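You operate a simulated robot arm through the tools that you are given. There is no shell and no other tool.

Carry out the task below with a simulated robot arm. There is one attempt and no reset: what you move stays moved.

TASK
Band the framed pallet and pull the band to 80 N.
Fine: seat the clip from the tray in its pocket, feed the band round, shut the grey lever, then pump the orange handle, and no higher.

Only the result counts: the job must be done as asked and must still hold three seconds after the hand-in. Knocking over, shifting, dropping, spilling or breaking anything else fails it.

THE ROBOT
A 7-joint arm with a fingered hand, fixed in place. Base frame: the origin is at the foot of the arm, x ahead of it, y to its left, z up. Units: m, degrees, N and s.
With the tool pointing down near the work surface it reaches from about 0.1 to 0.64 m from the base axis. Its first joint turns from -69.0 to 172.0 degrees. Payload 3.2 kg.
Tool frame: the origin (TCP) lies between the finger pads and is the grasp point; the fingertips stand 0.026 m ahead of it; z points along the fingers, y is the line along which they close. Largest opening 0.088 m; the body of the gripper starts 0.03 m behind the TCP. The gripper is a hand of 5 fingers: y runs from the thumb to the fingers, the wrist lies at [-0.016, -0.108, -0.172] in the tool frame.
Orientation is told as [roll, pitch, yaw] about the base's x, y, z axes, in that order, counted from this pose: with the fingers straight down and the wrist toward the robot, the tool's x, y and z point along [0, 1, 0], [1, 0, 0] and [0, 0, -1] of the base frame.

THE INTERFACE
- The arm moves only by the tool move_arm. Its argument "commands" is a list that holds one entry, the list of rows, each a list of 6 numbers: the shift along the tool's x, y, z in m, then the turn, a rotation vector about the tool's x, y, z in degrees. In form: [[[x, y, z, ax, ay, az], ...]]. A call has 1 to 20 rows; each row shifts and turns the commanded pose from where the row before left it, along the tool's axes as they then stand. A row lasts 0.2 s, in which the tool goes at most 0.05 m and 8.6 degrees; a call with a longer step from one row to the next is refused whole. Where a pose cannot be reached the arm comes as near as it can. A force on the tool above 70 N (or 10 N above the force at the start of the call, whichever is more), or a blocked arm, ends the call early, and 0.2 s more pass. In this call time passes only in rows, and 0.2 s behind the last. It gives the time, the measured TCP pose, the force on the tool (base axes), the opening and the grip force at its end, in the units of the frame above (readings bear some noise), with the torque about the TCP (base axes, N m) and any sound that the robot's microphone picked up.
- Cameras (640 x 400 px; columns grow to the right, rows downward): "scene" is fixed at [0.2199, 0.4984, 1.2353]; the picture's right is [-0.95, -0.33, 0.00], its down [-0.12, 0.35, -0.93] and it looks along [0.30, -0.88, -0.38] (base axes); focal length 331 px, centre (320, 200). "wrist" rides on the gripper at [0.067, -0.097, -0.117] in the tool frame; the picture's right is [-0.71, 0.33, -0.62], its down [-0.65, -0.65, 0.39] and it looks along [-0.28, 0.68, 0.68] (tool axes); focal length 234 px, centre (320, 200). There is no depth. A picture from a camera that has moved, and an enlarged one, comes with that camera's place and axes in the base frame and with its lens.
- camera(camera): a new picture of that camera. The clock stands still meanwhile.
- lift_body(by): slides the trunk up (or, below 0, down) by that many m; the arm rides with it, the base frame stays. It gives what a move gives, with no picture.
- curl_fingers(index, middle, ring, little, thumb_bend, thumb_turn): sets how far each is bent, from 0 (flat) to 1 (curled in); at 0.3 the hand is open as for a grip, at 0.7 the pads meet at the TCP. One left out holds its place. A second passes; each finger stops where it meets its share of the squeeze, and holds until it gets a number again. It is the only way to open and close the hand. It gives what a move gives, with no picture; readings hold the bend of each and the force on index, middle, ring, little, thumb and palm. thumb_turn goes from beside the hand (0) to across from the fingers (1), as for a grip.
- enlarge(camera, box): a new picture of the part [left, top, right, bottom] of that camera's present view, enlarged. The clock stands still meanwhile.
- finish_job(): hands the job in; it is judged then, once.

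Nothing tells you positions but the pictures and the camera data. Unless the task says otherwise, let go and move clear before handing in.

The tools are called after ">>>" as a command line: name --argument value ..., lists and objects as JSON in quotes. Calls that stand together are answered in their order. move_arm: Moves the arm, as the interface text tells. Its arguments: {"type":"object","properties":{"commands":{"type":"array"}},"required":["commands"]} The other tools are called the same way: lift_body (by) slides the trunk up or down; curl_fingers (index, middle, ring, little, thumb_bend, thumb_turn) moves the fingers one by one; camera (camera) takes a picture; enlarge (camera, box) takes an enlarged picture of a part of a camera's view; finish_job () hands the job in.

At the start:

```text
time: 0.0
tcp_pos: [0.3168, -0.442, 1.0864]
orientation: [0.0, 0.0, 0.3]
force: [0.7, -0.8, 0.2]
ft_torque: [-0.01, -0.02, -0.02]
width: 0.088
grasp_force: 0.0
shape: jaw
bend: [0.3, 0.3, 0.3, 0.3, 0.3, 0.97]
finger forces: [0.0, 0.0, 0.0, 0.0, 0.1, 0.1]
trunk travel left (down, up): [-0.675, 0.165]
```

scene: 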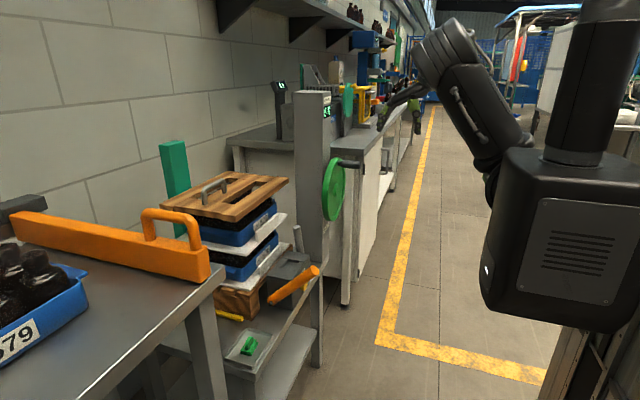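
wrist: 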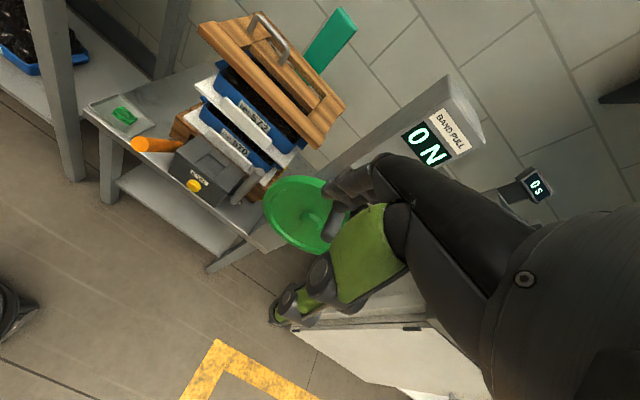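

I see a stacked pallet on a low bench with a tensioner (orange handle, grey housing), a green reel/wheel, a green clip in a tray and a "BAND PULL 0 N" display. I'll look closer before moving anything.

>>> enlarge --camera "scene" --box '[150, 130, 370, 390]'

>>> enlarge --camera "wrist" --box '[80, 70, 360, 270]'

>>> enlarge --camera "scene" --box '[230, 220, 350, 380]'

>>> enlarge --camera "scene" --box '[260, 60, 400, 240]'

```text
1.54 times, centred on (260, 260) of scene
camera zoom: at [0.2199, 0.4984, 1.2353], right [-0.95, -0.33, 0.0], down [-0.12, 0.35, -0.93], along [0.3, -0.88, -0.38], focal length 510 px, centre (412, 108)
```

zoom: 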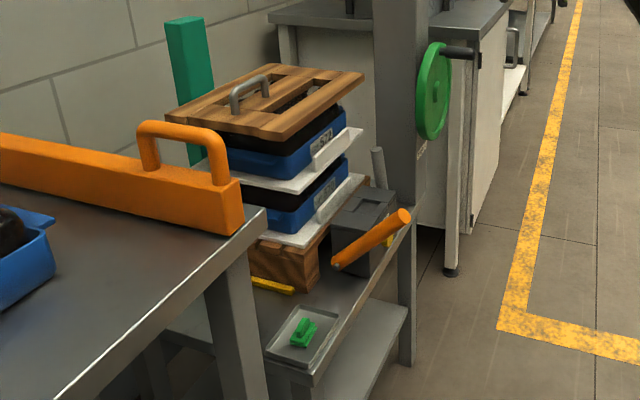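

```text
2.00 times, centred on (220, 170) of wrist
camera zoom: at [0.2193, -0.3751, 1.2024], right [0.33, -0.71, 0.62], down [-0.65, -0.65, -0.39], along [0.68, -0.28, -0.68], focal length 468 px, centre (520, 260)
```

zoom: 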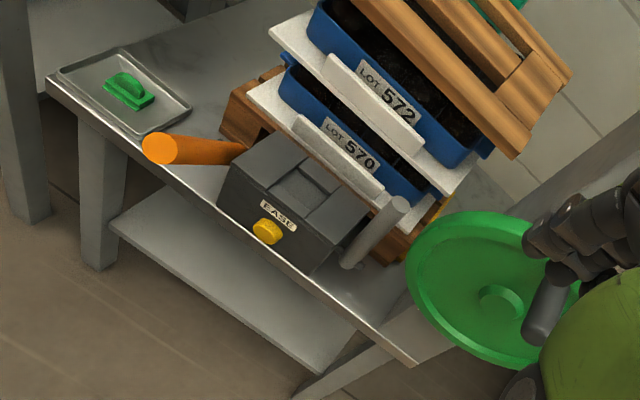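

```text
2.50 times, centred on (290, 300) of scene
camera zoom: at [0.2199, 0.4984, 1.2353], right [-0.95, -0.33, 0.0], down [-0.12, 0.35, -0.93], along [0.3, -0.88, -0.38], focal length 828 px, centre (395, -50)
```

zoom: 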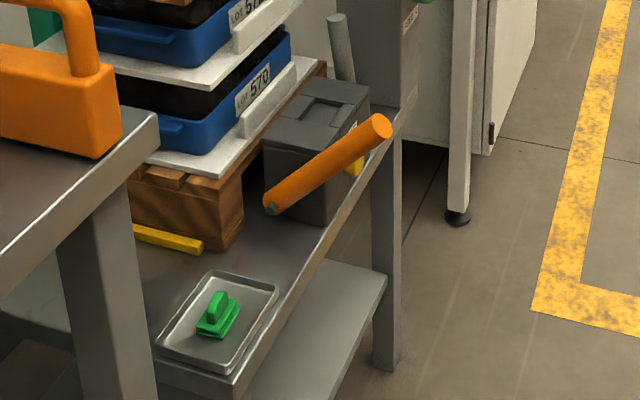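

```text
2.22 times, centred on (330, 150) of scene
camera zoom: at [0.2199, 0.4984, 1.2353], right [-0.95, -0.33, 0.0], down [-0.12, 0.35, -0.93], along [0.3, -0.88, -0.38], focal length 736 px, centre (298, 311)
```

zoom: 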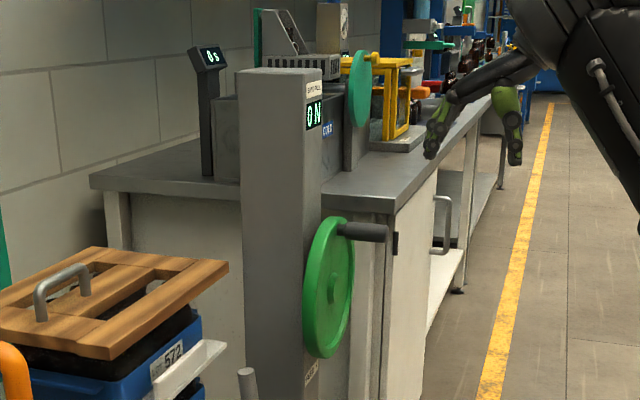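

The tray clip triangulates to about (0.60, -0.05, 0.575), the grey unit's pocket to about (0.58, -0.30, 0.68), and the wheel hub to about (0.515, -0.52, 0.84). I'll zoom in on the details before moving.

>>> enlarge --camera "wrist" --box '[160, 120, 300, 210]'

>>> enlarge --camera "wrist" --box '[250, 140, 370, 260]'

>>> enlarge --camera "scene" --box '[270, 140, 370, 240]'

>>> enlarge --camera "scene" --box '[255, 215, 335, 315]'

>>> enlarge --camera "scene" --box '[220, 320, 300, 370]'

```text
4.44 times, centred on (230, 165) of wrist
camera zoom: at [0.2193, -0.3751, 1.2024], right [0.33, -0.71, 0.62], down [-0.65, -0.65, -0.39], along [0.68, -0.28, -0.68], focal length 1041 px, centre (720, 356)
```

zoom: 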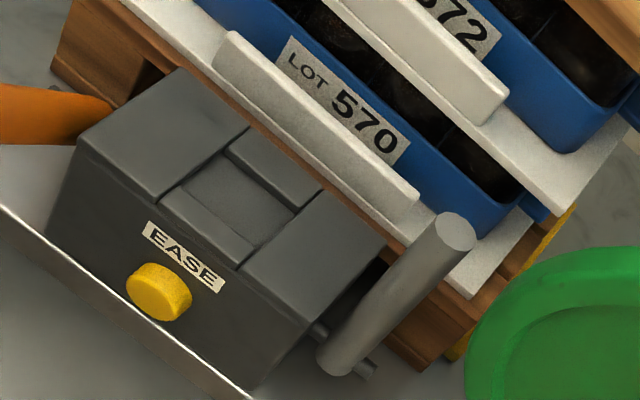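

```text
3.33 times, centred on (310, 200) of wrist
camera zoom: at [0.2193, -0.3751, 1.2024], right [0.33, -0.71, 0.62], down [-0.65, -0.65, -0.39], along [0.68, -0.28, -0.68], focal length 781 px, centre (353, 200)
```

zoom: 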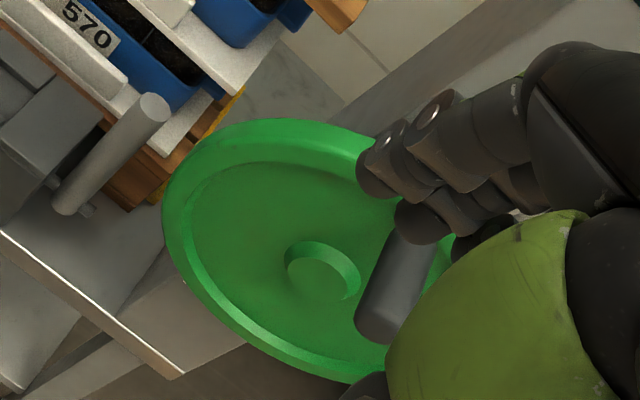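

```text
4.00 times, centred on (320, 190) of scene
camera zoom: at [0.2199, 0.4984, 1.2353], right [-0.95, -0.33, 0.0], down [-0.12, 0.35, -0.93], along [0.3, -0.88, -0.38], focal length 1326 px, centre (320, 240)
```

zoom: 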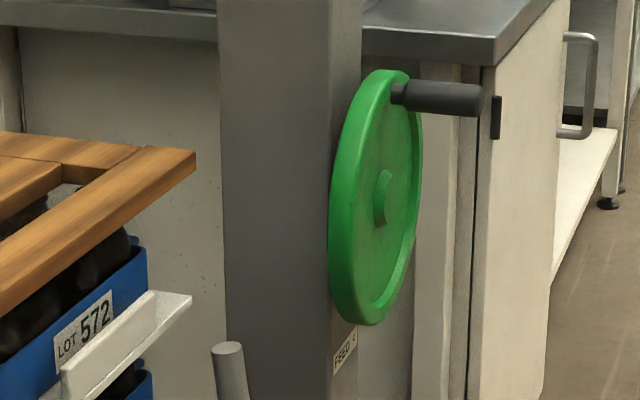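

```text
4.00 times, centred on (295, 265) of scene
camera zoom: at [0.2199, 0.4984, 1.2353], right [-0.95, -0.33, 0.0], down [-0.12, 0.35, -0.93], along [0.3, -0.88, -0.38], focal length 1326 px, centre (420, -60)
```

zoom: 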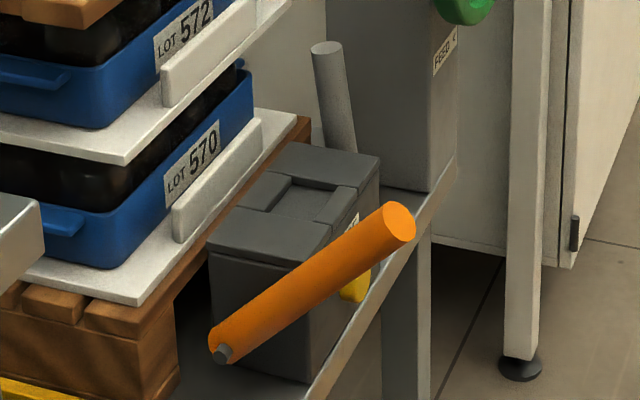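

```text
8.00 times, centred on (260, 345) of scene
camera zoom: at [0.2199, 0.4984, 1.2353], right [-0.95, -0.33, 0.0], down [-0.12, 0.35, -0.93], along [0.3, -0.88, -0.38], focal length 2651 px, centre (800, -960)
```

zoom: 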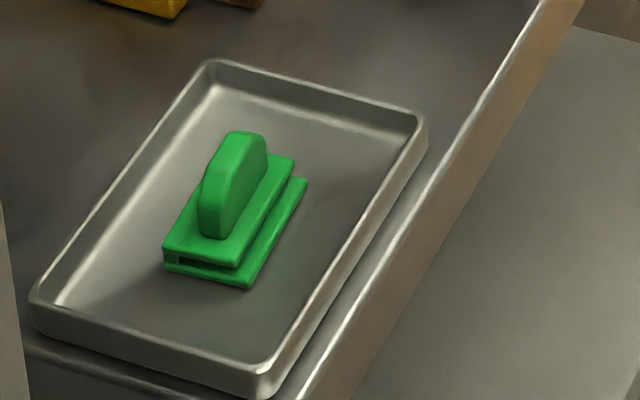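

>>> enlarge --camera "scene" --box '[310, 85, 350, 110]'

>>> enlarge --camera "scene" --box '[310, 215, 350, 240]'

>>> enlarge --camera "scene" --box '[140, 140, 300, 330]'

>>> enlarge --camera "wrist" --box '[0, 0, 160, 200]'

>>> enlarge --camera "wrist" --box '[380, 70, 560, 210]'

```text
16.00 times, centred on (330, 98) of scene
camera zoom: at [0.2199, 0.4984, 1.2353], right [-0.95, -0.33, 0.0], down [-0.12, 0.35, -0.93], along [0.3, -0.88, -0.38], focal length 5302 px, centre (160, 1840)
```

zoom: 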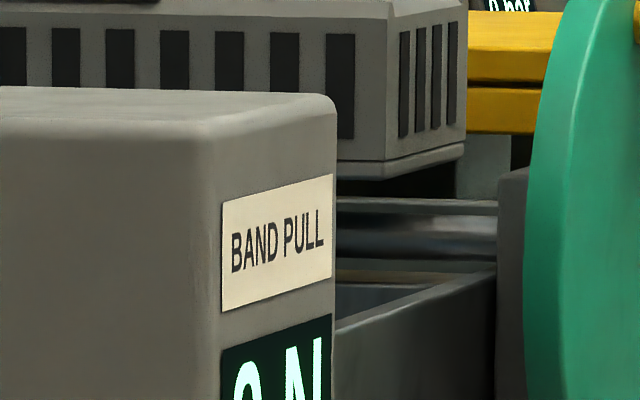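

```text
16.00 times, centred on (330, 228) of scene
camera zoom: at [0.2199, 0.4984, 1.2353], right [-0.95, -0.33, 0.0], down [-0.12, 0.35, -0.93], along [0.3, -0.88, -0.38], focal length 5302 px, centre (160, -240)
```

zoom: 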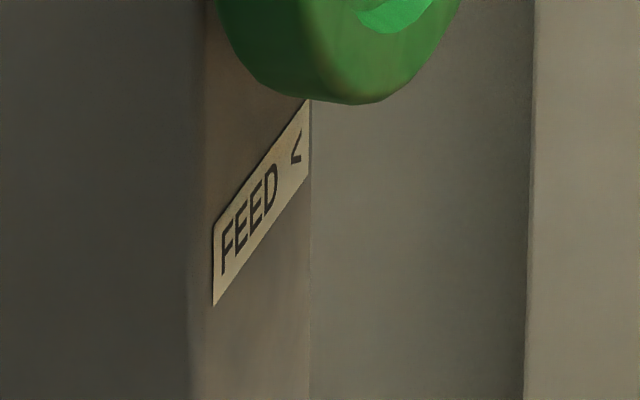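

```text
2.11 times, centred on (220, 235) of scene
camera zoom: at [0.2199, 0.4984, 1.2353], right [-0.95, -0.33, 0.0], down [-0.12, 0.35, -0.93], along [0.3, -0.88, -0.38], focal length 698 px, centre (530, 126)
```

zoom: 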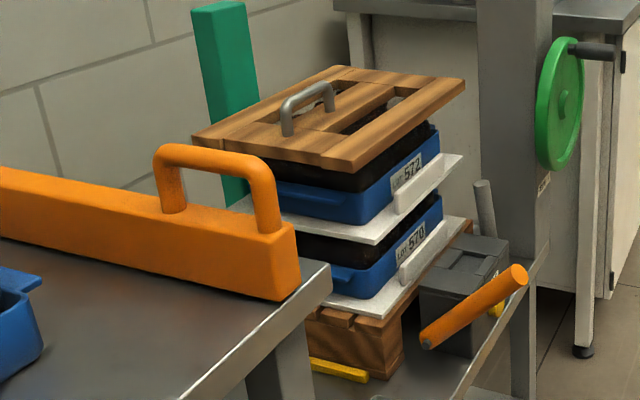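

```text
2.00 times, centred on (80, 100) of wrist
camera zoom: at [0.2193, -0.3751, 1.2024], right [0.33, -0.71, 0.62], down [-0.65, -0.65, -0.39], along [0.68, -0.28, -0.68], focal length 468 px, centre (800, 400)
```

zoom: 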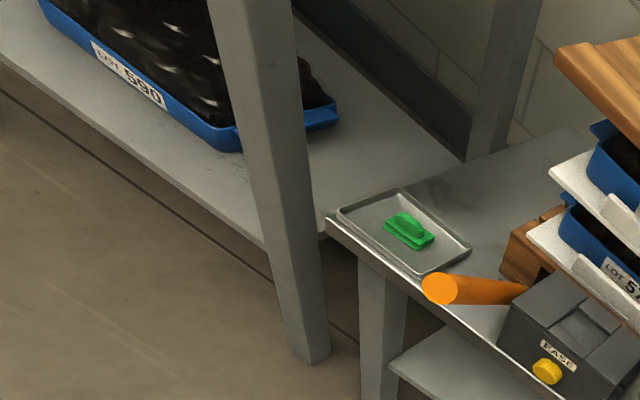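

```text
2.86 times, centred on (470, 140) of wrist
camera zoom: at [0.2193, -0.3751, 1.2024], right [0.33, -0.71, 0.62], down [-0.65, -0.65, -0.39], along [0.68, -0.28, -0.68], focal length 669 px, centre (-109, 371)
```

zoom: 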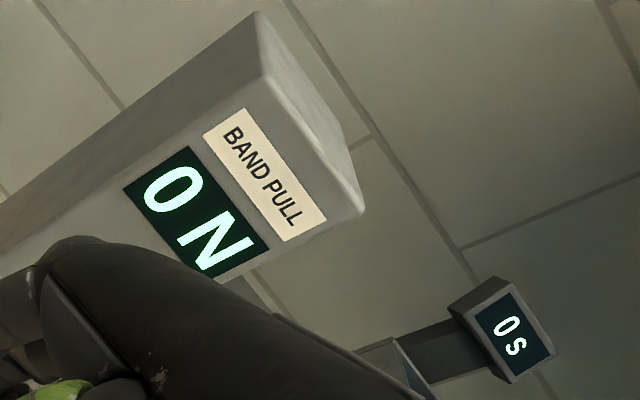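

The tray sits at x 0.56–0.64, y −0.11 to 0, with the clip roughly axis-aligned in it. The box top is at z ≈ 0.672. I'll swing the hand left at height, clear of everything, to look at the work from another angle.

>>> move_arm --commands '[[[0.045, 0.0, 0, 0, 0, 0], [0.045, 0.0, 0, 0, 0, 0], [0.045, 0.0, 0, 0, 0, 0], [0.045, 0.0, 0, 0, 0, 0], [0.045, 0.0, 0, 0, 0, 0], [0.045, 0.0, 0, 0, 0, 0], [0.045, 0.0, 0, 0, 0, 0], [0.045, 0.0, 0, 0, 0, 0]]]'

>>> camera --camera "wrist"

>>> camera --camera "scene"

```text
time: 1.8
tcp_pos: [0.3147, -0.3395, 1.0871]
orientation: [-0.1, 0.1, 0.2]
force: [-0.3, -0.2, 0.7]
ft_torque: [0.01, -0.03, 0.01]
width: 0.0877
grasp_force: 0.0
shape: jaw
bend: [0.3, 0.3, 0.3, 0.3, 0.3, 0.97]
finger forces: [0.1, 0.0, 0.1, 0.0, 0.0, 0.1]
out of reach, approached as far as the arm can: row 3, 4, 5, 6, 7, 8
trunk travel left (down, up): [-0.675, 0.165]
```

```text
taken
camera wrist: at [0.2181, -0.2722, 1.2031], right [0.33, -0.71, 0.62], down [-0.65, -0.65, -0.39], along [0.68, -0.28, -0.68], focal length 234 px, centre (320, 200)
```

wrist: 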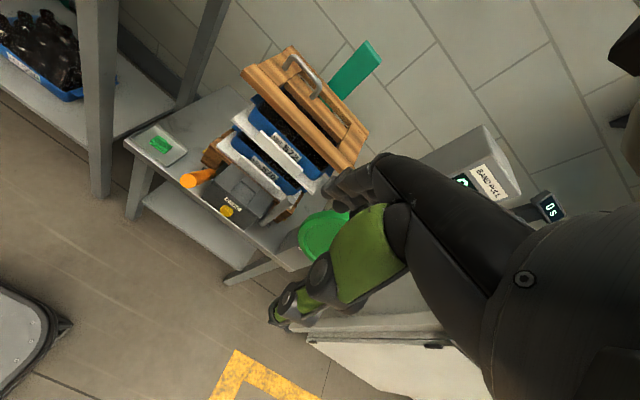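

```text
taken
```

scene: 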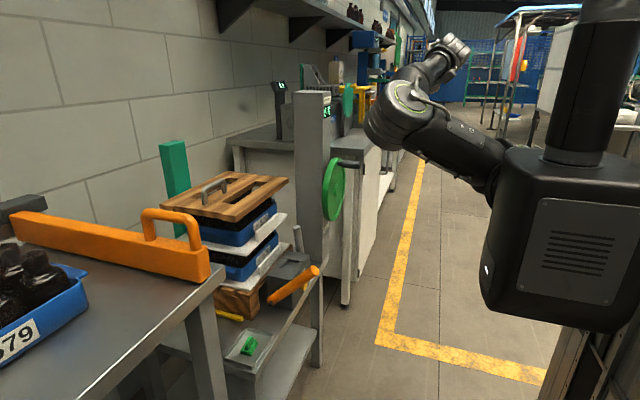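

The arm cannot reach further left in this high pose, as the elbow sits to its right. I'll lower the trunk in front of the bench, where the way is clear, and then work outward.

>>> lift_body --by -0.2

>>> camera --camera "wrist"

>>> camera --camera "scene"

```text
time: 4.0
tcp_pos: [0.3156, -0.3395, 0.887]
orientation: [-0.1, 0.0, 0.1]
force: [-0.5, -0.1, -0.6]
ft_torque: [-0.01, 0.0, 0.0]
width: 0.0877
grasp_force: 0.1
shape: jaw
bend: [0.3, 0.3, 0.3, 0.3, 0.3, 0.97]
finger forces: [0.0, 0.1, 0.1, 0.0, 0.1, 0.0]
trunk travel left (down, up): [-0.475, 0.365]
```

```text
taken
camera wrist: at [0.2182, -0.2721, 1.0032], right [0.33, -0.71, 0.62], down [-0.65, -0.65, -0.39], along [0.68, -0.28, -0.68], focal length 234 px, centre (320, 200)
```

wrist: 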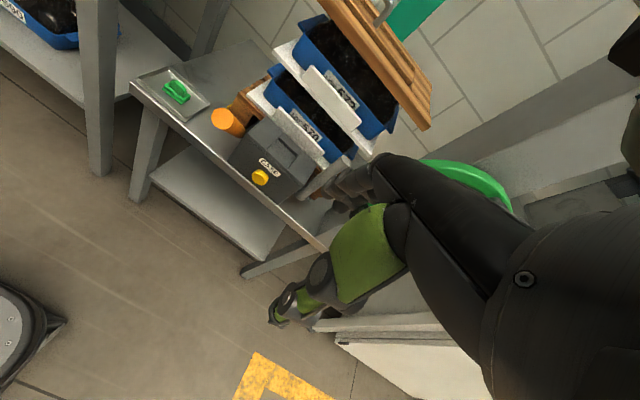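

```text
taken
```

scene: 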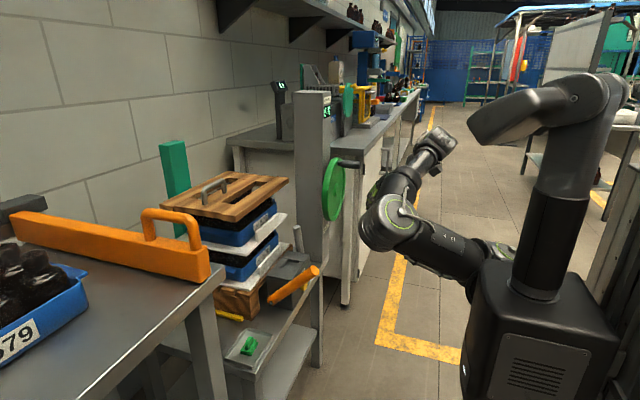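

>>> move_arm --commands '[[[0.03, 0.03, 0, 0, 0, 0], [0.035, 0.03, 0, 0, 0, 0], [0.035, 0.03, 0, 0, 0, 0], [0.035, 0.03, 0, 0, 0, 0], [0.035, 0.02, 0, 0, 0, 0], [0.035, 0.015, 0, 0, 0, 0], [0.035, 0.015, 0, 0, 0, 0]]]'

>>> camera --camera "wrist"

>>> camera --camera "scene"

```text
time: 5.6
tcp_pos: [0.5301, -0.2203, 0.9032]
orientation: [-0.1, 0.0, 0.1]
force: [-0.1, 0.6, -0.2]
ft_torque: [-0.01, 0.02, 0.0]
width: 0.088
grasp_force: 0.1
shape: jaw
bend: [0.3, 0.3, 0.3, 0.3, 0.3, 0.97]
finger forces: [0.0, 0.0, 0.0, 0.1, 0.0, 0.0]
out of reach, approached as far as the arm can: row 1, 2, 3, 4, 5, 6, 7
trunk travel left (down, up): [-0.475, 0.365]
```

```text
taken
camera wrist: at [0.4329, -0.1536, 1.0201], right [0.33, -0.71, 0.62], down [-0.65, -0.65, -0.39], along [0.68, -0.28, -0.68], focal length 234 px, centre (320, 200)
```

wrist: 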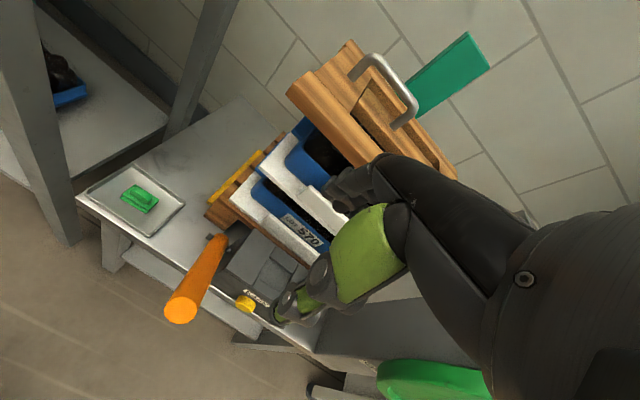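

```text
taken
```

scene: 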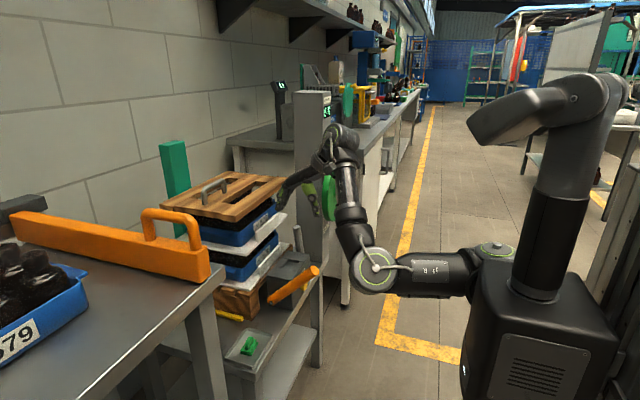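

>>> move_arm --commands '[[[0.0, -0.01, 0, 0, 0, 0]]]'

```text
time: 6.0
tcp_pos: [0.528, -0.2264, 0.9025]
orientation: [0.1, 0.0, 0.1]
force: [-0.2, -0.1, 0.3]
ft_torque: [0.01, 0.02, -0.02]
width: 0.0877
grasp_force: 0.0
shape: jaw
bend: [0.3, 0.3, 0.3, 0.3, 0.3, 0.97]
finger forces: [0.0, 0.1, 0.0, 0.1, 0.0, 0.1]
out of reach, approached as far as the arm can: row 1
trunk travel left (down, up): [-0.475, 0.365]
```

The commanded pose has run ahead into unreachable space. I'll bring it back near the real hand, drawn back clear of the pallet, and then lower the hand relative to the shoulder, where reach should be better.

>>> move_arm --commands '[[[-0.045, 0, 0, 0, 0, 0], [-0.045, 0, 0, 0, 0, 0], [-0.045, 0, 0, 0, 0, 0], [-0.045, 0, 0, 0, 0, 0], [-0.045, 0, 0, 0, 0, 0], [-0.045, 0, 0, 0, 0, 0], [-0.045, -0.01, 0, 0, 0, 0], [-0.045, -0.02, 0, 0, 0, 0], [-0.045, -0.03, 0, 0, 0, 0]]]'

```text
refused: row 9 steps farther than a row can; nothing moved
```

>>> move_arm --commands '[[[-0.045, 0, 0, 0, 0, 0], [-0.045, 0, 0, 0, 0, 0], [-0.045, 0, 0, 0, 0, 0], [-0.045, 0, 0, 0, 0, 0], [-0.045, 0, 0, 0, 0, 0], [-0.045, 0, 0, 0, 0, 0], [-0.045, -0.01, 0, 0, 0, 0], [-0.045, -0.015, 0, 0, 0, 0], [-0.04, -0.025, 0, 0, 0, 0]]]'

>>> camera --camera "scene"

```text
time: 7.2
tcp_pos: [0.5239, -0.4273, 0.9052]
orientation: [1.0, 1.0, 3.1]
force: [-26.7, 43.0, -2.9]
ft_torque: [-1.86, -1.2, -0.41]
width: 0.088
grasp_force: 0.1
shape: jaw
bend: [0.3, 0.3, 0.3, 0.33, 0.3, 0.97]
finger forces: [0.0, 0.1, 0.1, 50.5, 0.0, 0.0]
trunk travel left (down, up): [-0.475, 0.365]
stopped in row 6: the force on the tool passed its limit at 90 N (the readings are from after the stop); the commanded pose is now the measured one
```

```text
taken
```

scene: 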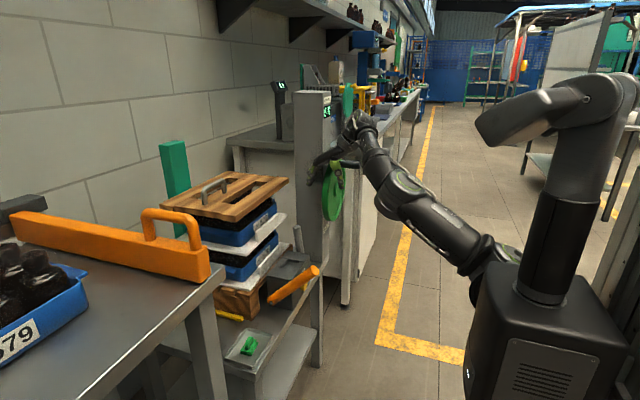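

>>> camera --camera "wrist"

>>> enlarge --camera "scene" --box '[270, 80, 430, 240]'

```text
taken
camera wrist: at [0.4259, -0.3685, 1.0252], right [0.38, -0.7, 0.6], down [-0.63, -0.68, -0.39], along [0.68, -0.23, -0.7], focal length 234 px, centre (320, 200)
```

wrist: 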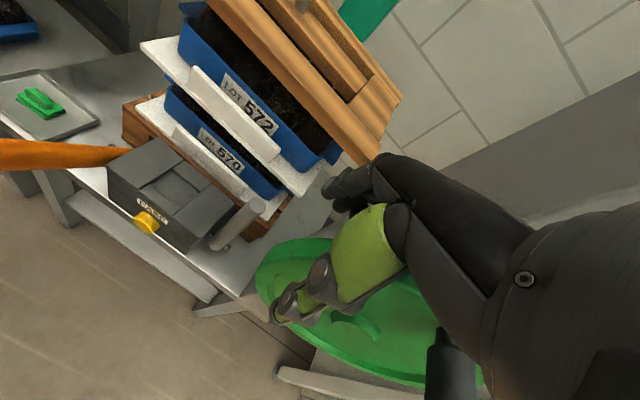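

```text
2.50 times, centred on (350, 160) of scene
camera zoom: at [0.2199, 0.4984, 1.2353], right [-0.95, -0.33, 0.0], down [-0.12, 0.35, -0.93], along [0.3, -0.88, -0.38], focal length 828 px, centre (245, 300)
```

zoom: 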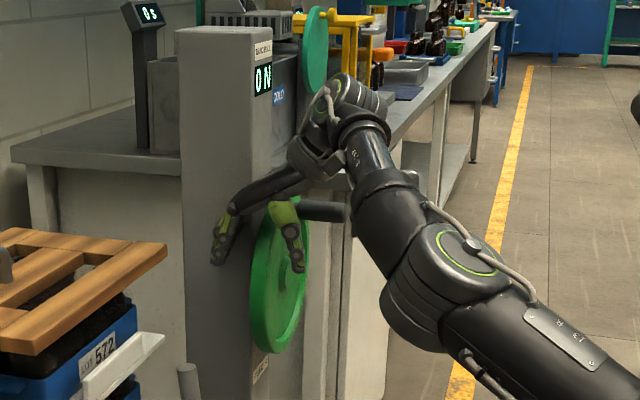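

The little finger touched the post next to the wheel. Nothing appears moved: the wheel handle is still on top and the pallet is unchanged. I'll back straight off and then retreat toward the robot.

>>> move_arm --commands '[[[0.04, 0, 0, 0, 0, 0], [0.04, -0.01, 0, 0, 0, 0], [0.03, -0.03, 0, 0, 0, 0], [0.02, -0.04, 0, 0, 0, 0]]]'

```text
time: 8.2
tcp_pos: [0.4464, -0.3099, 0.902]
orientation: [1.3, 1.2, 2.3]
force: [-0.4, 0.7, -0.5]
ft_torque: [0.0, -0.02, 0.0]
width: 0.0879
grasp_force: 0.0
shape: jaw
bend: [0.3, 0.3, 0.3, 0.3, 0.3, 0.97]
finger forces: [0.1, 0.0, 0.0, 0.0, 0.0, 0.0]
trunk travel left (down, up): [-0.475, 0.365]
```

>>> move_arm --commands '[[[0, -0.01, 0.03, -1.2, -1.3, 2.3], [0, -0.01, 0.04, 0, 0, 0], [0, -0.01, 0.04, 0, 0, 0], [0, 0, 0.04, 0, 0, 0]]]'

>>> camera --camera "scene"

>>> camera --camera "wrist"

```text
time: 9.2
tcp_pos: [0.4212, -0.3283, 0.7528]
orientation: [-0.1, 0.0, -0.1]
force: [0.3, 0.1, -0.7]
ft_torque: [0.01, -0.01, -0.03]
width: 0.0879
grasp_force: 0.1
shape: jaw
bend: [0.3, 0.3, 0.3, 0.3, 0.3, 0.97]
finger forces: [0.1, 0.0, 0.1, 0.0, 0.0, 0.0]
out of reach, approached as far as the arm can: row 1, 2, 3
trunk travel left (down, up): [-0.475, 0.365]
```

```text
taken
```

scene: 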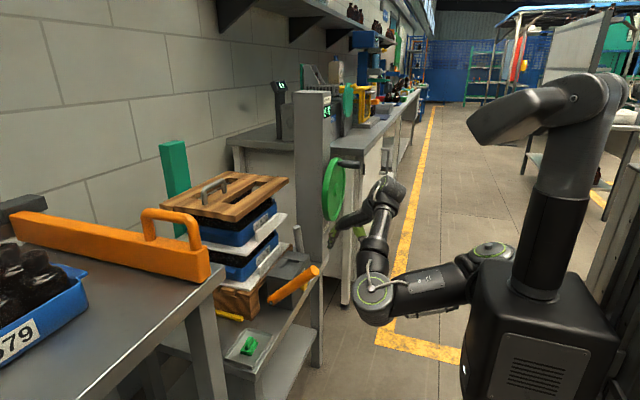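

```text
taken
camera wrist: at [0.3243, -0.2597, 0.8699], right [0.33, -0.71, 0.63], down [-0.65, -0.65, -0.39], along [0.68, -0.28, -0.68], focal length 234 px, centre (320, 200)
```

wrist: 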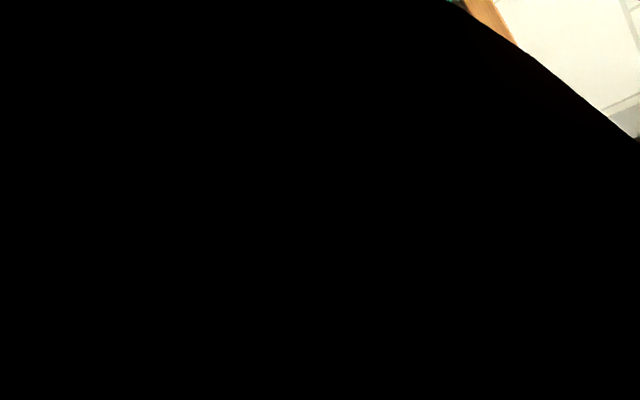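

The elbow is crowding the hand in this pose. I'll raise the trunk a bit and work further out, where the arm is less folded.

>>> lift_body --by 0.15

>>> move_arm --commands '[[[0.0, 0.04, 0, 0, 0, 0], [0.0, 0.04, 0, 0, 0, 0], [0.03, 0.02, 0, 0, 0, 0], [0.03, 0.0, 0, 0, 0, 0]]]'

>>> camera --camera "scene"

>>> camera --camera "wrist"

```text
time: 11.0
tcp_pos: [0.4226, -0.3265, 0.9023]
orientation: [-0.1, 0.2, -0.1]
force: [-0.1, -1.1, -0.2]
ft_torque: [-0.01, -0.01, 0.03]
width: 0.088
grasp_force: 0.0
shape: jaw
bend: [0.3, 0.3, 0.3, 0.3, 0.3, 0.97]
finger forces: [0.1, 0.1, 0.0, 0.0, 0.1, 0.0]
trunk travel left (down, up): [-0.625, 0.215]
```

```text
time: 12.0
tcp_pos: [0.5208, -0.2681, 0.903]
orientation: [0.0, 0.1, -0.1]
force: [-0.3, 1.0, -0.7]
ft_torque: [-0.01, 0.01, 0.03]
width: 0.088
grasp_force: 0.1
shape: jaw
bend: [0.3, 0.3, 0.3, 0.3, 0.3, 0.97]
finger forces: [0.0, 0.0, 0.1, 0.1, 0.0, 0.0]
trunk travel left (down, up): [-0.625, 0.215]
```

```text
taken
```

scene: 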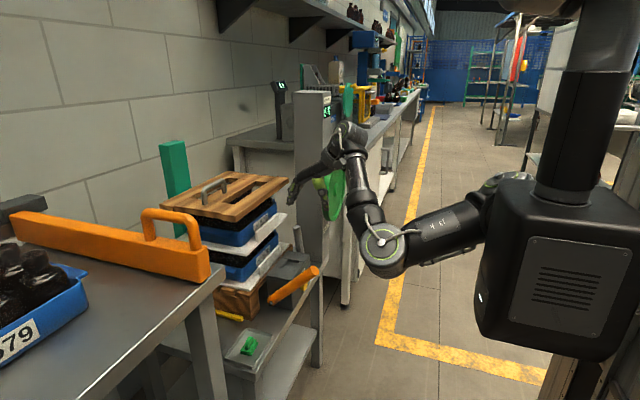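

```text
taken
camera wrist: at [0.4236, -0.2009, 1.0192], right [0.33, -0.71, 0.62], down [-0.66, -0.65, -0.39], along [0.68, -0.28, -0.68], focal length 234 px, centre (320, 200)
```

wrist: 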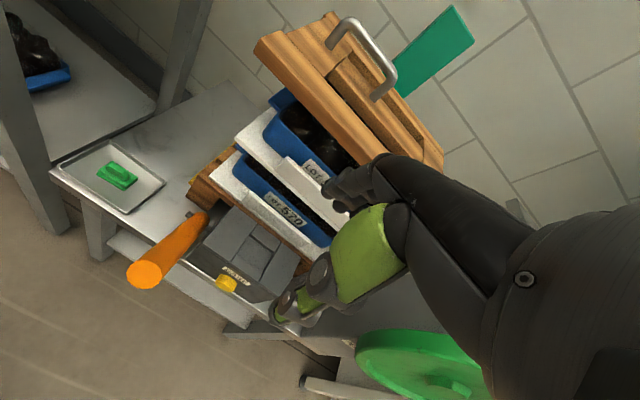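

>>> move_arm --commands '[[[0.04, 0.01, 0, 0, 0, 0], [0.04, 0.01, 0, 0, 0, 0], [0.04, 0.01, 0, 0, 0, 0], [0.04, 0.01, 0.01, 0, 0, 0], [0.04, 0.01, 0.01, 0, 0, 0]]]'

>>> camera --camera "scene"

>>> camera --camera "wrist"

```text
time: 13.2
tcp_pos: [0.6384, -0.1634, 0.8953]
orientation: [-0.1, 0.1, 0.1]
force: [-0.9, 0.0, -0.5]
ft_torque: [-0.02, 0.02, 0.0]
width: 0.0879
grasp_force: 0.0
shape: jaw
bend: [0.3, 0.3, 0.31, 0.3, 0.3, 0.97]
finger forces: [0.0, 0.1, 0.4, 0.0, 0.1, 0.0]
out of reach, approached as far as the arm can: row 2, 3, 4, 5
trunk travel left (down, up): [-0.625, 0.215]
```

```text
taken
```

scene: 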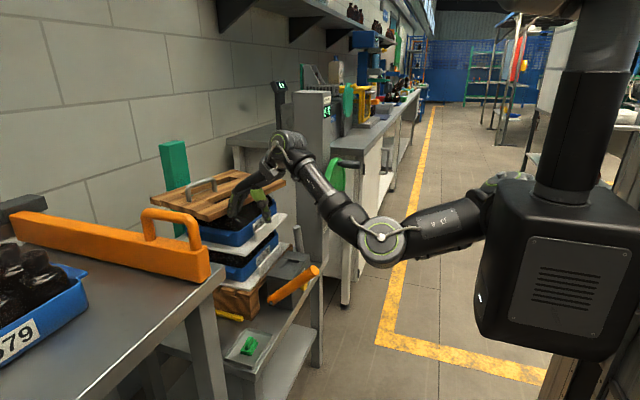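

```text
taken
camera wrist: at [0.5413, -0.0959, 1.012], right [0.33, -0.71, 0.62], down [-0.65, -0.65, -0.39], along [0.68, -0.28, -0.68], focal length 234 px, centre (320, 200)
```

wrist: 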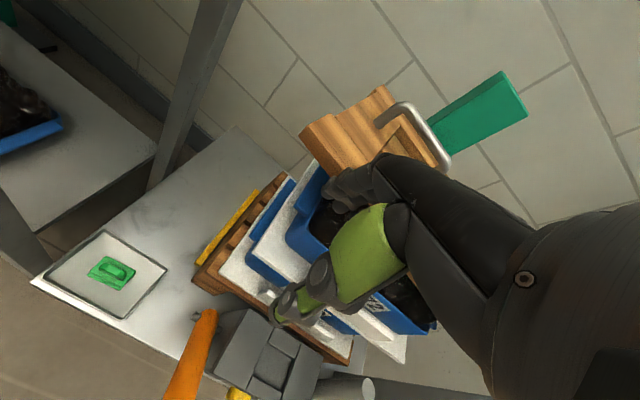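

The arm's inner reach limit pushed the hand outward, so the fingers are now at the pallet frame's edge. I'll lift straight up with the trunk, which is a pure vertical move, and check that the frame is undisturbed.

>>> lift_body --by 0.1

>>> camera --camera "wrist"

>>> enlarge --camera "scene" --box '[140, 90, 360, 270]'

```text
time: 14.5
tcp_pos: [0.6385, -0.1635, 0.9956]
orientation: [-0.1, 0.1, -0.2]
force: [-0.2, 1.2, -0.1]
ft_torque: [0.04, 0.01, 0.01]
width: 0.0879
grasp_force: 0.1
shape: jaw
bend: [0.3, 0.3, 0.3, 0.3, 0.3, 0.97]
finger forces: [0.0, 0.1, 0.0, 0.0, 0.0, 0.1]
trunk travel left (down, up): [-0.725, 0.115]
```

```text
taken
camera wrist: at [0.5409, -0.0969, 1.1123], right [0.33, -0.71, 0.62], down [-0.66, -0.65, -0.39], along [0.68, -0.28, -0.68], focal length 234 px, centre (320, 200)
```

wrist: 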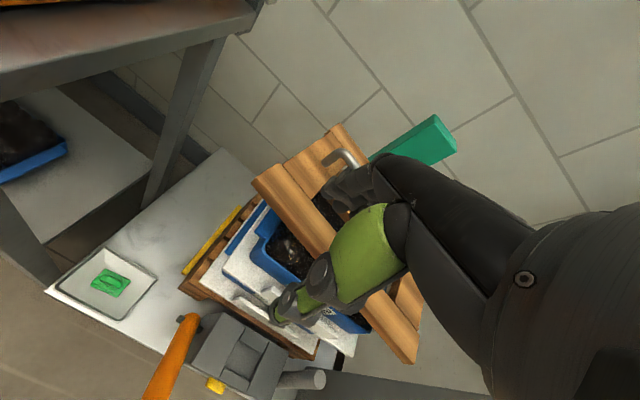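

```text
2.22 times, centred on (250, 180) of scene
camera zoom: at [0.2199, 0.4984, 1.2353], right [-0.95, -0.33, 0.0], down [-0.12, 0.35, -0.93], along [0.3, -0.88, -0.38], focal length 736 px, centre (476, 244)
```

zoom: 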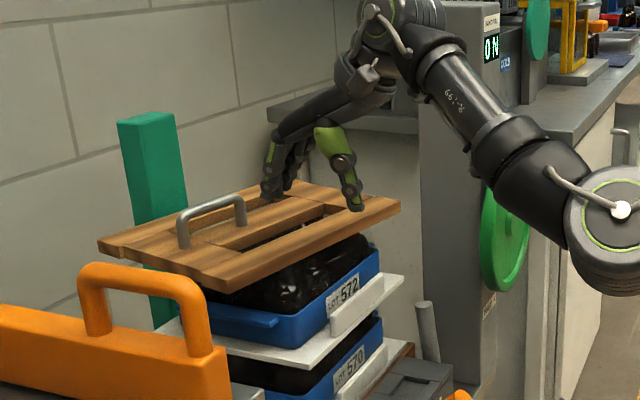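

>>> enlarge --camera "scene" --box '[150, 130, 370, 390]'

>>> enlarge --camera "scene" --box '[140, 140, 300, 330]'

```text
1.54 times, centred on (260, 260) of scene
camera zoom: at [0.2199, 0.4984, 1.2353], right [-0.95, -0.33, 0.0], down [-0.12, 0.35, -0.93], along [0.3, -0.88, -0.38], focal length 510 px, centre (412, 108)
```

zoom: 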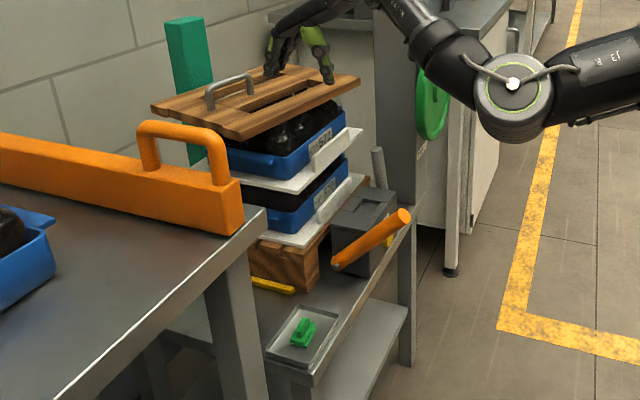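

```text
2.11 times, centred on (220, 235) of scene
camera zoom: at [0.2199, 0.4984, 1.2353], right [-0.95, -0.33, 0.0], down [-0.12, 0.35, -0.93], along [0.3, -0.88, -0.38], focal length 698 px, centre (530, 126)
```

zoom: 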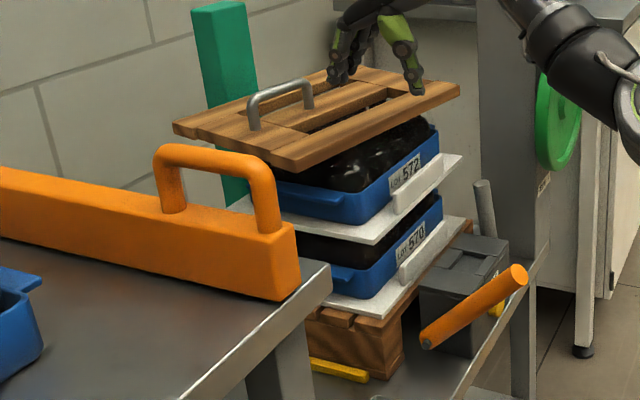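

The loose wooden frame has been pushed: its left end is about 6 cm further back and it is turned about 11°. I need to put it back as it was. First I'll back off and get a clear look at it.

>>> move_arm --commands '[[[0.0, -0.04, -0.02, 0, 0, 0], [0.0, -0.04, -0.02, 0, 0, 0], [-0.02, -0.03, -0.02, 0, 0, 0]]]'

>>> camera --camera "wrist"

>>> enlarge --camera "scene" --box '[140, 140, 300, 330]'

>>> enlarge --camera "scene" --box '[150, 160, 300, 250]'

```text
time: 15.3
tcp_pos: [0.5543, -0.2201, 1.0614]
orientation: [0.0, 0.0, -0.1]
force: [-0.6, -0.4, -0.3]
ft_torque: [0.0, -0.03, -0.03]
width: 0.0876
grasp_force: 0.1
shape: jaw
bend: [0.3, 0.3, 0.3, 0.3, 0.3, 0.97]
finger forces: [0.0, 0.0, 0.0, 0.1, 0.1, 0.1]
out of reach, approached as far as the arm can: row 1, 2
trunk travel left (down, up): [-0.725, 0.115]
```

```text
taken
camera wrist: at [0.4564, -0.1532, 1.1785], right [0.33, -0.71, 0.62], down [-0.65, -0.65, -0.39], along [0.68, -0.28, -0.68], focal length 234 px, centre (320, 200)
```

wrist: 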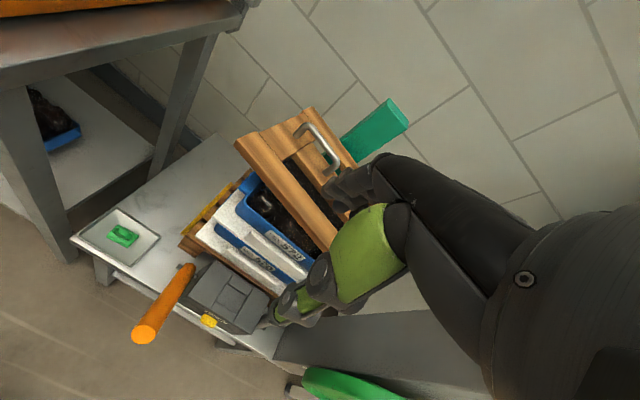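

```text
2.11 times, centred on (220, 235) of scene
camera zoom: at [0.2199, 0.4984, 1.2353], right [-0.95, -0.33, 0.0], down [-0.12, 0.35, -0.93], along [0.3, -0.88, -0.38], focal length 698 px, centre (530, 126)
```

zoom: 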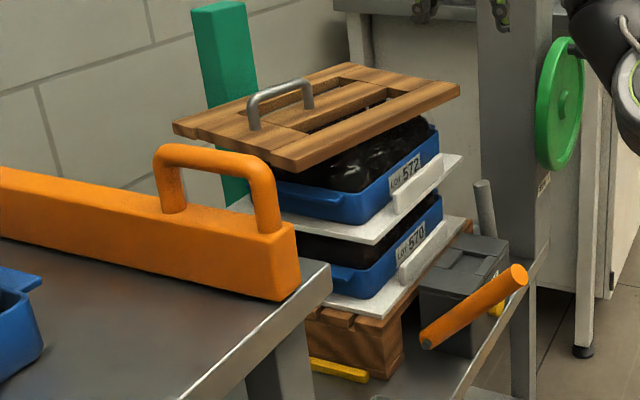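

```text
4.27 times, centred on (225, 205) of scene
camera zoom: at [0.2199, 0.4984, 1.2353], right [-0.95, -0.33, 0.0], down [-0.12, 0.35, -0.93], along [0.3, -0.88, -0.38], focal length 1414 px, centre (725, 179)
```

zoom: 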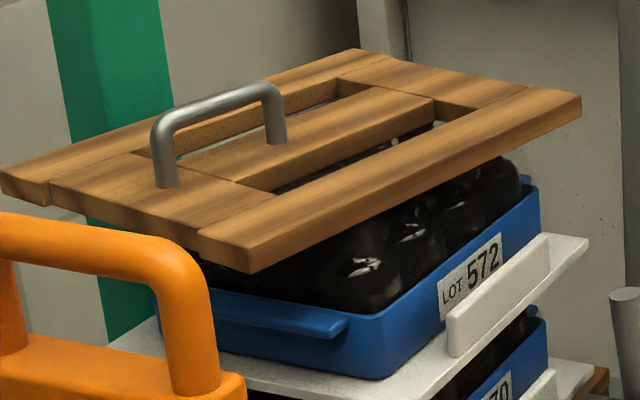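

>>> enlarge --camera "wrist" --box '[200, 80, 440, 260]'

>>> camera --camera "scene"

```text
2.22 times, centred on (320, 170) of wrist
camera zoom: at [0.4564, -0.1532, 1.1785], right [0.33, -0.71, 0.62], down [-0.65, -0.65, -0.39], along [0.68, -0.28, -0.68], focal length 520 px, centre (320, 267)
```

zoom: 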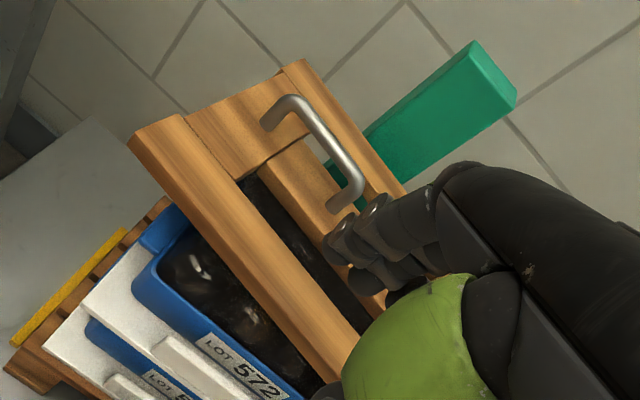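

```text
taken
```

scene: 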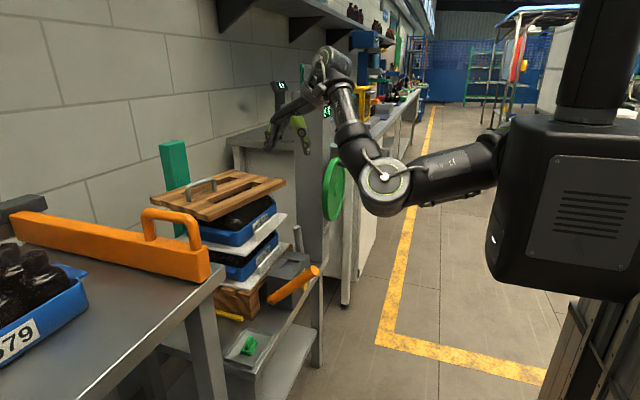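

The frame's front rail is about 4 cm wide with a slot behind it. I plan to straddle the rail, thumb in front and fingers in the slot, hold it gently and carry it back to where it was. First I'll test the reach well above it.

>>> move_arm --commands '[[[-0.02, 0.035, 0.0, 0, 0, 5.5], [0.0, 0.035, 0.01, 0, 0, 5.5], [0.0, 0.035, 0.02, 0, 0, 0], [0.0, 0.03, 0.02, 0, 0, 0]]]'

>>> camera --camera "wrist"

>>> enlarge --camera "scene" --box '[140, 90, 360, 270]'

```text
time: 16.3
tcp_pos: [0.6887, -0.2566, 1.0106]
orientation: [-0.1, 0.1, -11.1]
force: [-0.4, 0.2, -0.4]
ft_torque: [-0.01, 0.05, 0.02]
width: 0.0882
grasp_force: 0.0
shape: jaw
bend: [0.3, 0.3, 0.3, 0.3, 0.3, 0.97]
finger forces: [0.0, 0.0, 0.0, 0.1, 0.0, 0.0]
trunk travel left (down, up): [-0.725, 0.115]
```

```text
taken
camera wrist: at [0.6057, -0.173, 1.1276], right [0.19, -0.76, 0.62], down [-0.77, -0.51, -0.39], along [0.61, -0.41, -0.68], focal length 234 px, centre (320, 200)
```

wrist: 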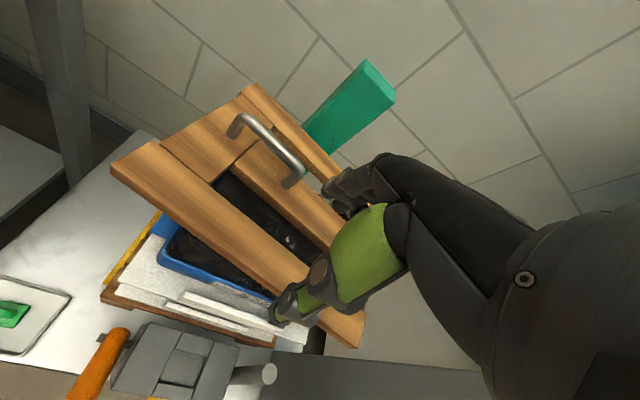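

```text
2.22 times, centred on (250, 180) of scene
camera zoom: at [0.2199, 0.4984, 1.2353], right [-0.95, -0.33, 0.0], down [-0.12, 0.35, -0.93], along [0.3, -0.88, -0.38], focal length 736 px, centre (476, 244)
```

zoom: 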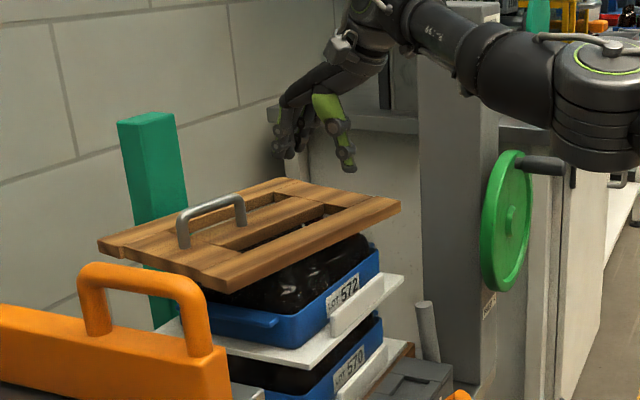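

>>> enlarge --camera "wrist" --box '[90, 70, 390, 360]'

>>> enlarge --camera "wrist" --box '[250, 140, 410, 340]'

>>> enlarge --camera "scene" --box '[150, 160, 300, 250]'

>>> enlarge --camera "scene" --box '[220, 100, 300, 200]'

```text
1.38 times, centred on (240, 215) of wrist
camera zoom: at [0.6057, -0.173, 1.1276], right [0.19, -0.76, 0.62], down [-0.77, -0.51, -0.39], along [0.61, -0.41, -0.68], focal length 323 px, centre (430, 179)
```

zoom: 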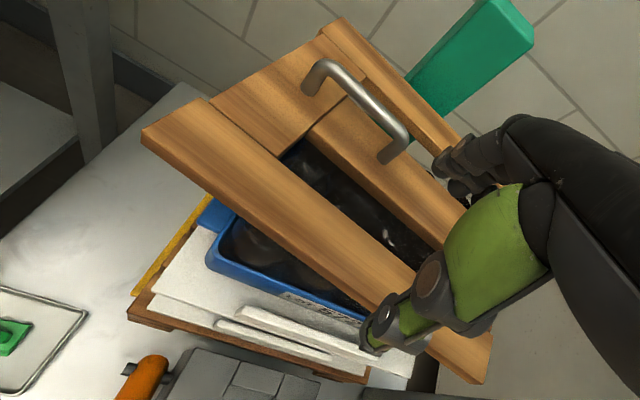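

```text
2.00 times, centred on (330, 240) of wrist
camera zoom: at [0.6057, -0.173, 1.1276], right [0.19, -0.76, 0.62], down [-0.77, -0.51, -0.39], along [0.61, -0.41, -0.68], focal length 468 px, centre (300, 120)
```

zoom: 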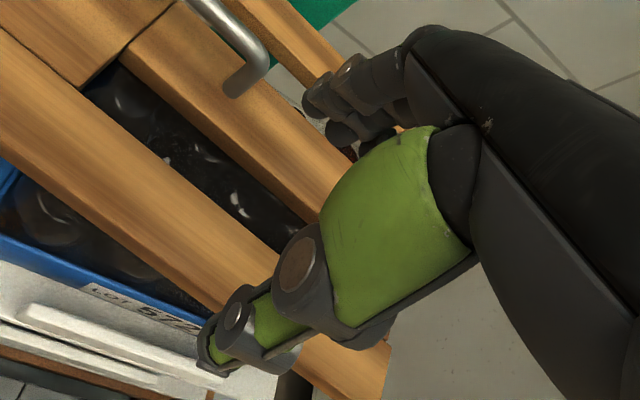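

```text
4.27 times, centred on (225, 205) of scene
camera zoom: at [0.2199, 0.4984, 1.2353], right [-0.95, -0.33, 0.0], down [-0.12, 0.35, -0.93], along [0.3, -0.88, -0.38], focal length 1414 px, centre (725, 179)
```

zoom: 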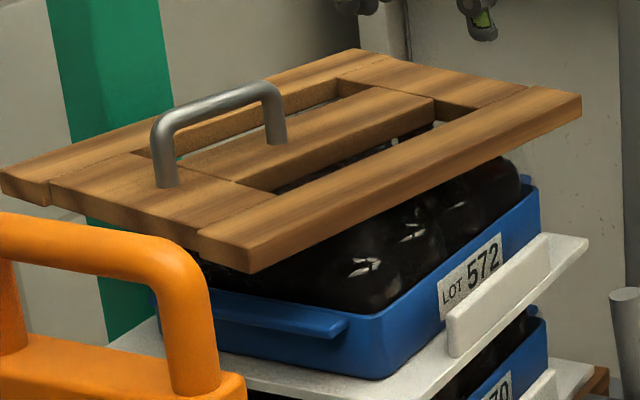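

```text
4.00 times, centred on (260, 150) of scene
camera zoom: at [0.2199, 0.4984, 1.2353], right [-0.95, -0.33, 0.0], down [-0.12, 0.35, -0.93], along [0.3, -0.88, -0.38], focal length 1326 px, centre (560, 400)
```

zoom: 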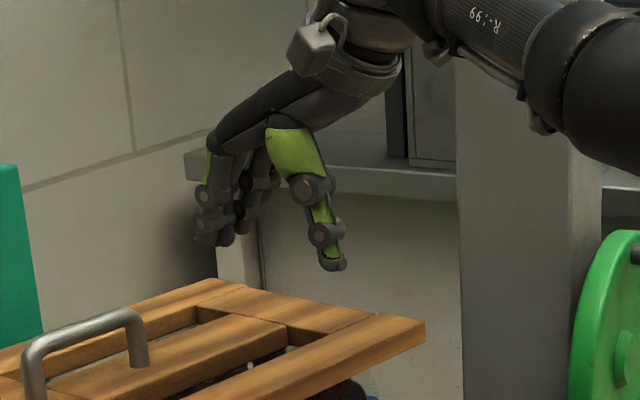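

Fine reach here. The frame top is at z ≈ 0.897, with the slot 4.5–8 cm ahead of the TCP. I'll shift about 13 mm further so the fingers are centred over the slot, then lower partway and check.

>>> move_arm --commands '[[[0.0, 0.0135, 0.0, 0, 0, 0], [0.0, 0.0, 0.03, 0, 0, 0], [0.0, 0.0, 0.03, 0, 0, 0], [0.0, 0.0, 0.025, 0, 0, 0]]]'

>>> enlarge --camera "wrist" --box '[90, 70, 390, 360]'

>>> enlarge --camera "scene" --box '[180, 130, 320, 230]'

```text
time: 17.3
tcp_pos: [0.7004, -0.2576, 0.9271]
orientation: [-0.1, 0.1, -11.1]
force: [-0.9, -0.1, 0.1]
ft_torque: [0.01, 0.02, 0.0]
width: 0.0878
grasp_force: 0.0
shape: jaw
bend: [0.3, 0.3, 0.3, 0.3, 0.3, 0.97]
finger forces: [0.0, 0.0, 0.0, 0.0, 0.1, 0.1]
trunk travel left (down, up): [-0.725, 0.115]
```

```text
1.38 times, centred on (240, 215) of wrist
camera zoom: at [0.6179, -0.1733, 1.0433], right [0.19, -0.76, 0.62], down [-0.77, -0.51, -0.39], along [0.61, -0.41, -0.68], focal length 323 px, centre (430, 179)
```

zoom: 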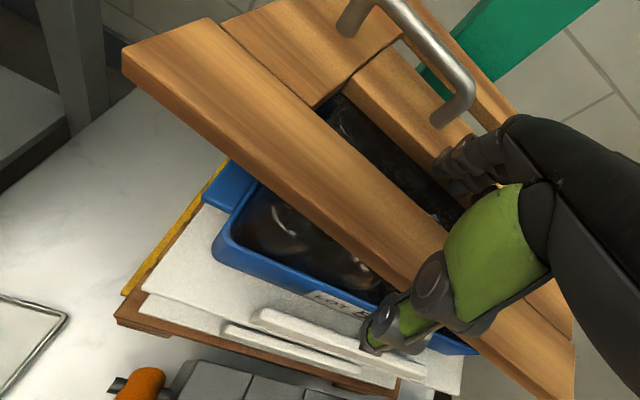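

```text
4.00 times, centred on (250, 180) of scene
camera zoom: at [0.2199, 0.4984, 1.2353], right [-0.95, -0.33, 0.0], down [-0.12, 0.35, -0.93], along [0.3, -0.88, -0.38], focal length 1326 px, centre (600, 280)
```

zoom: 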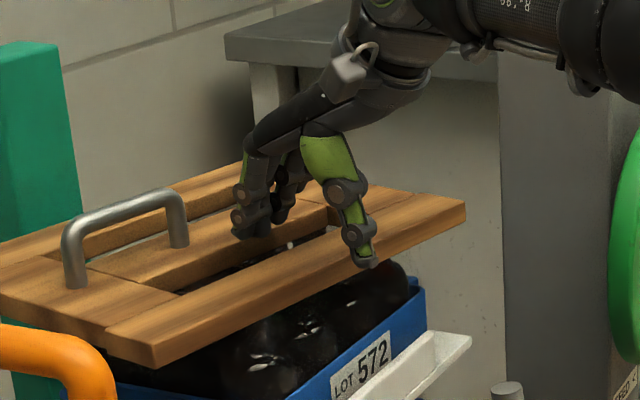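

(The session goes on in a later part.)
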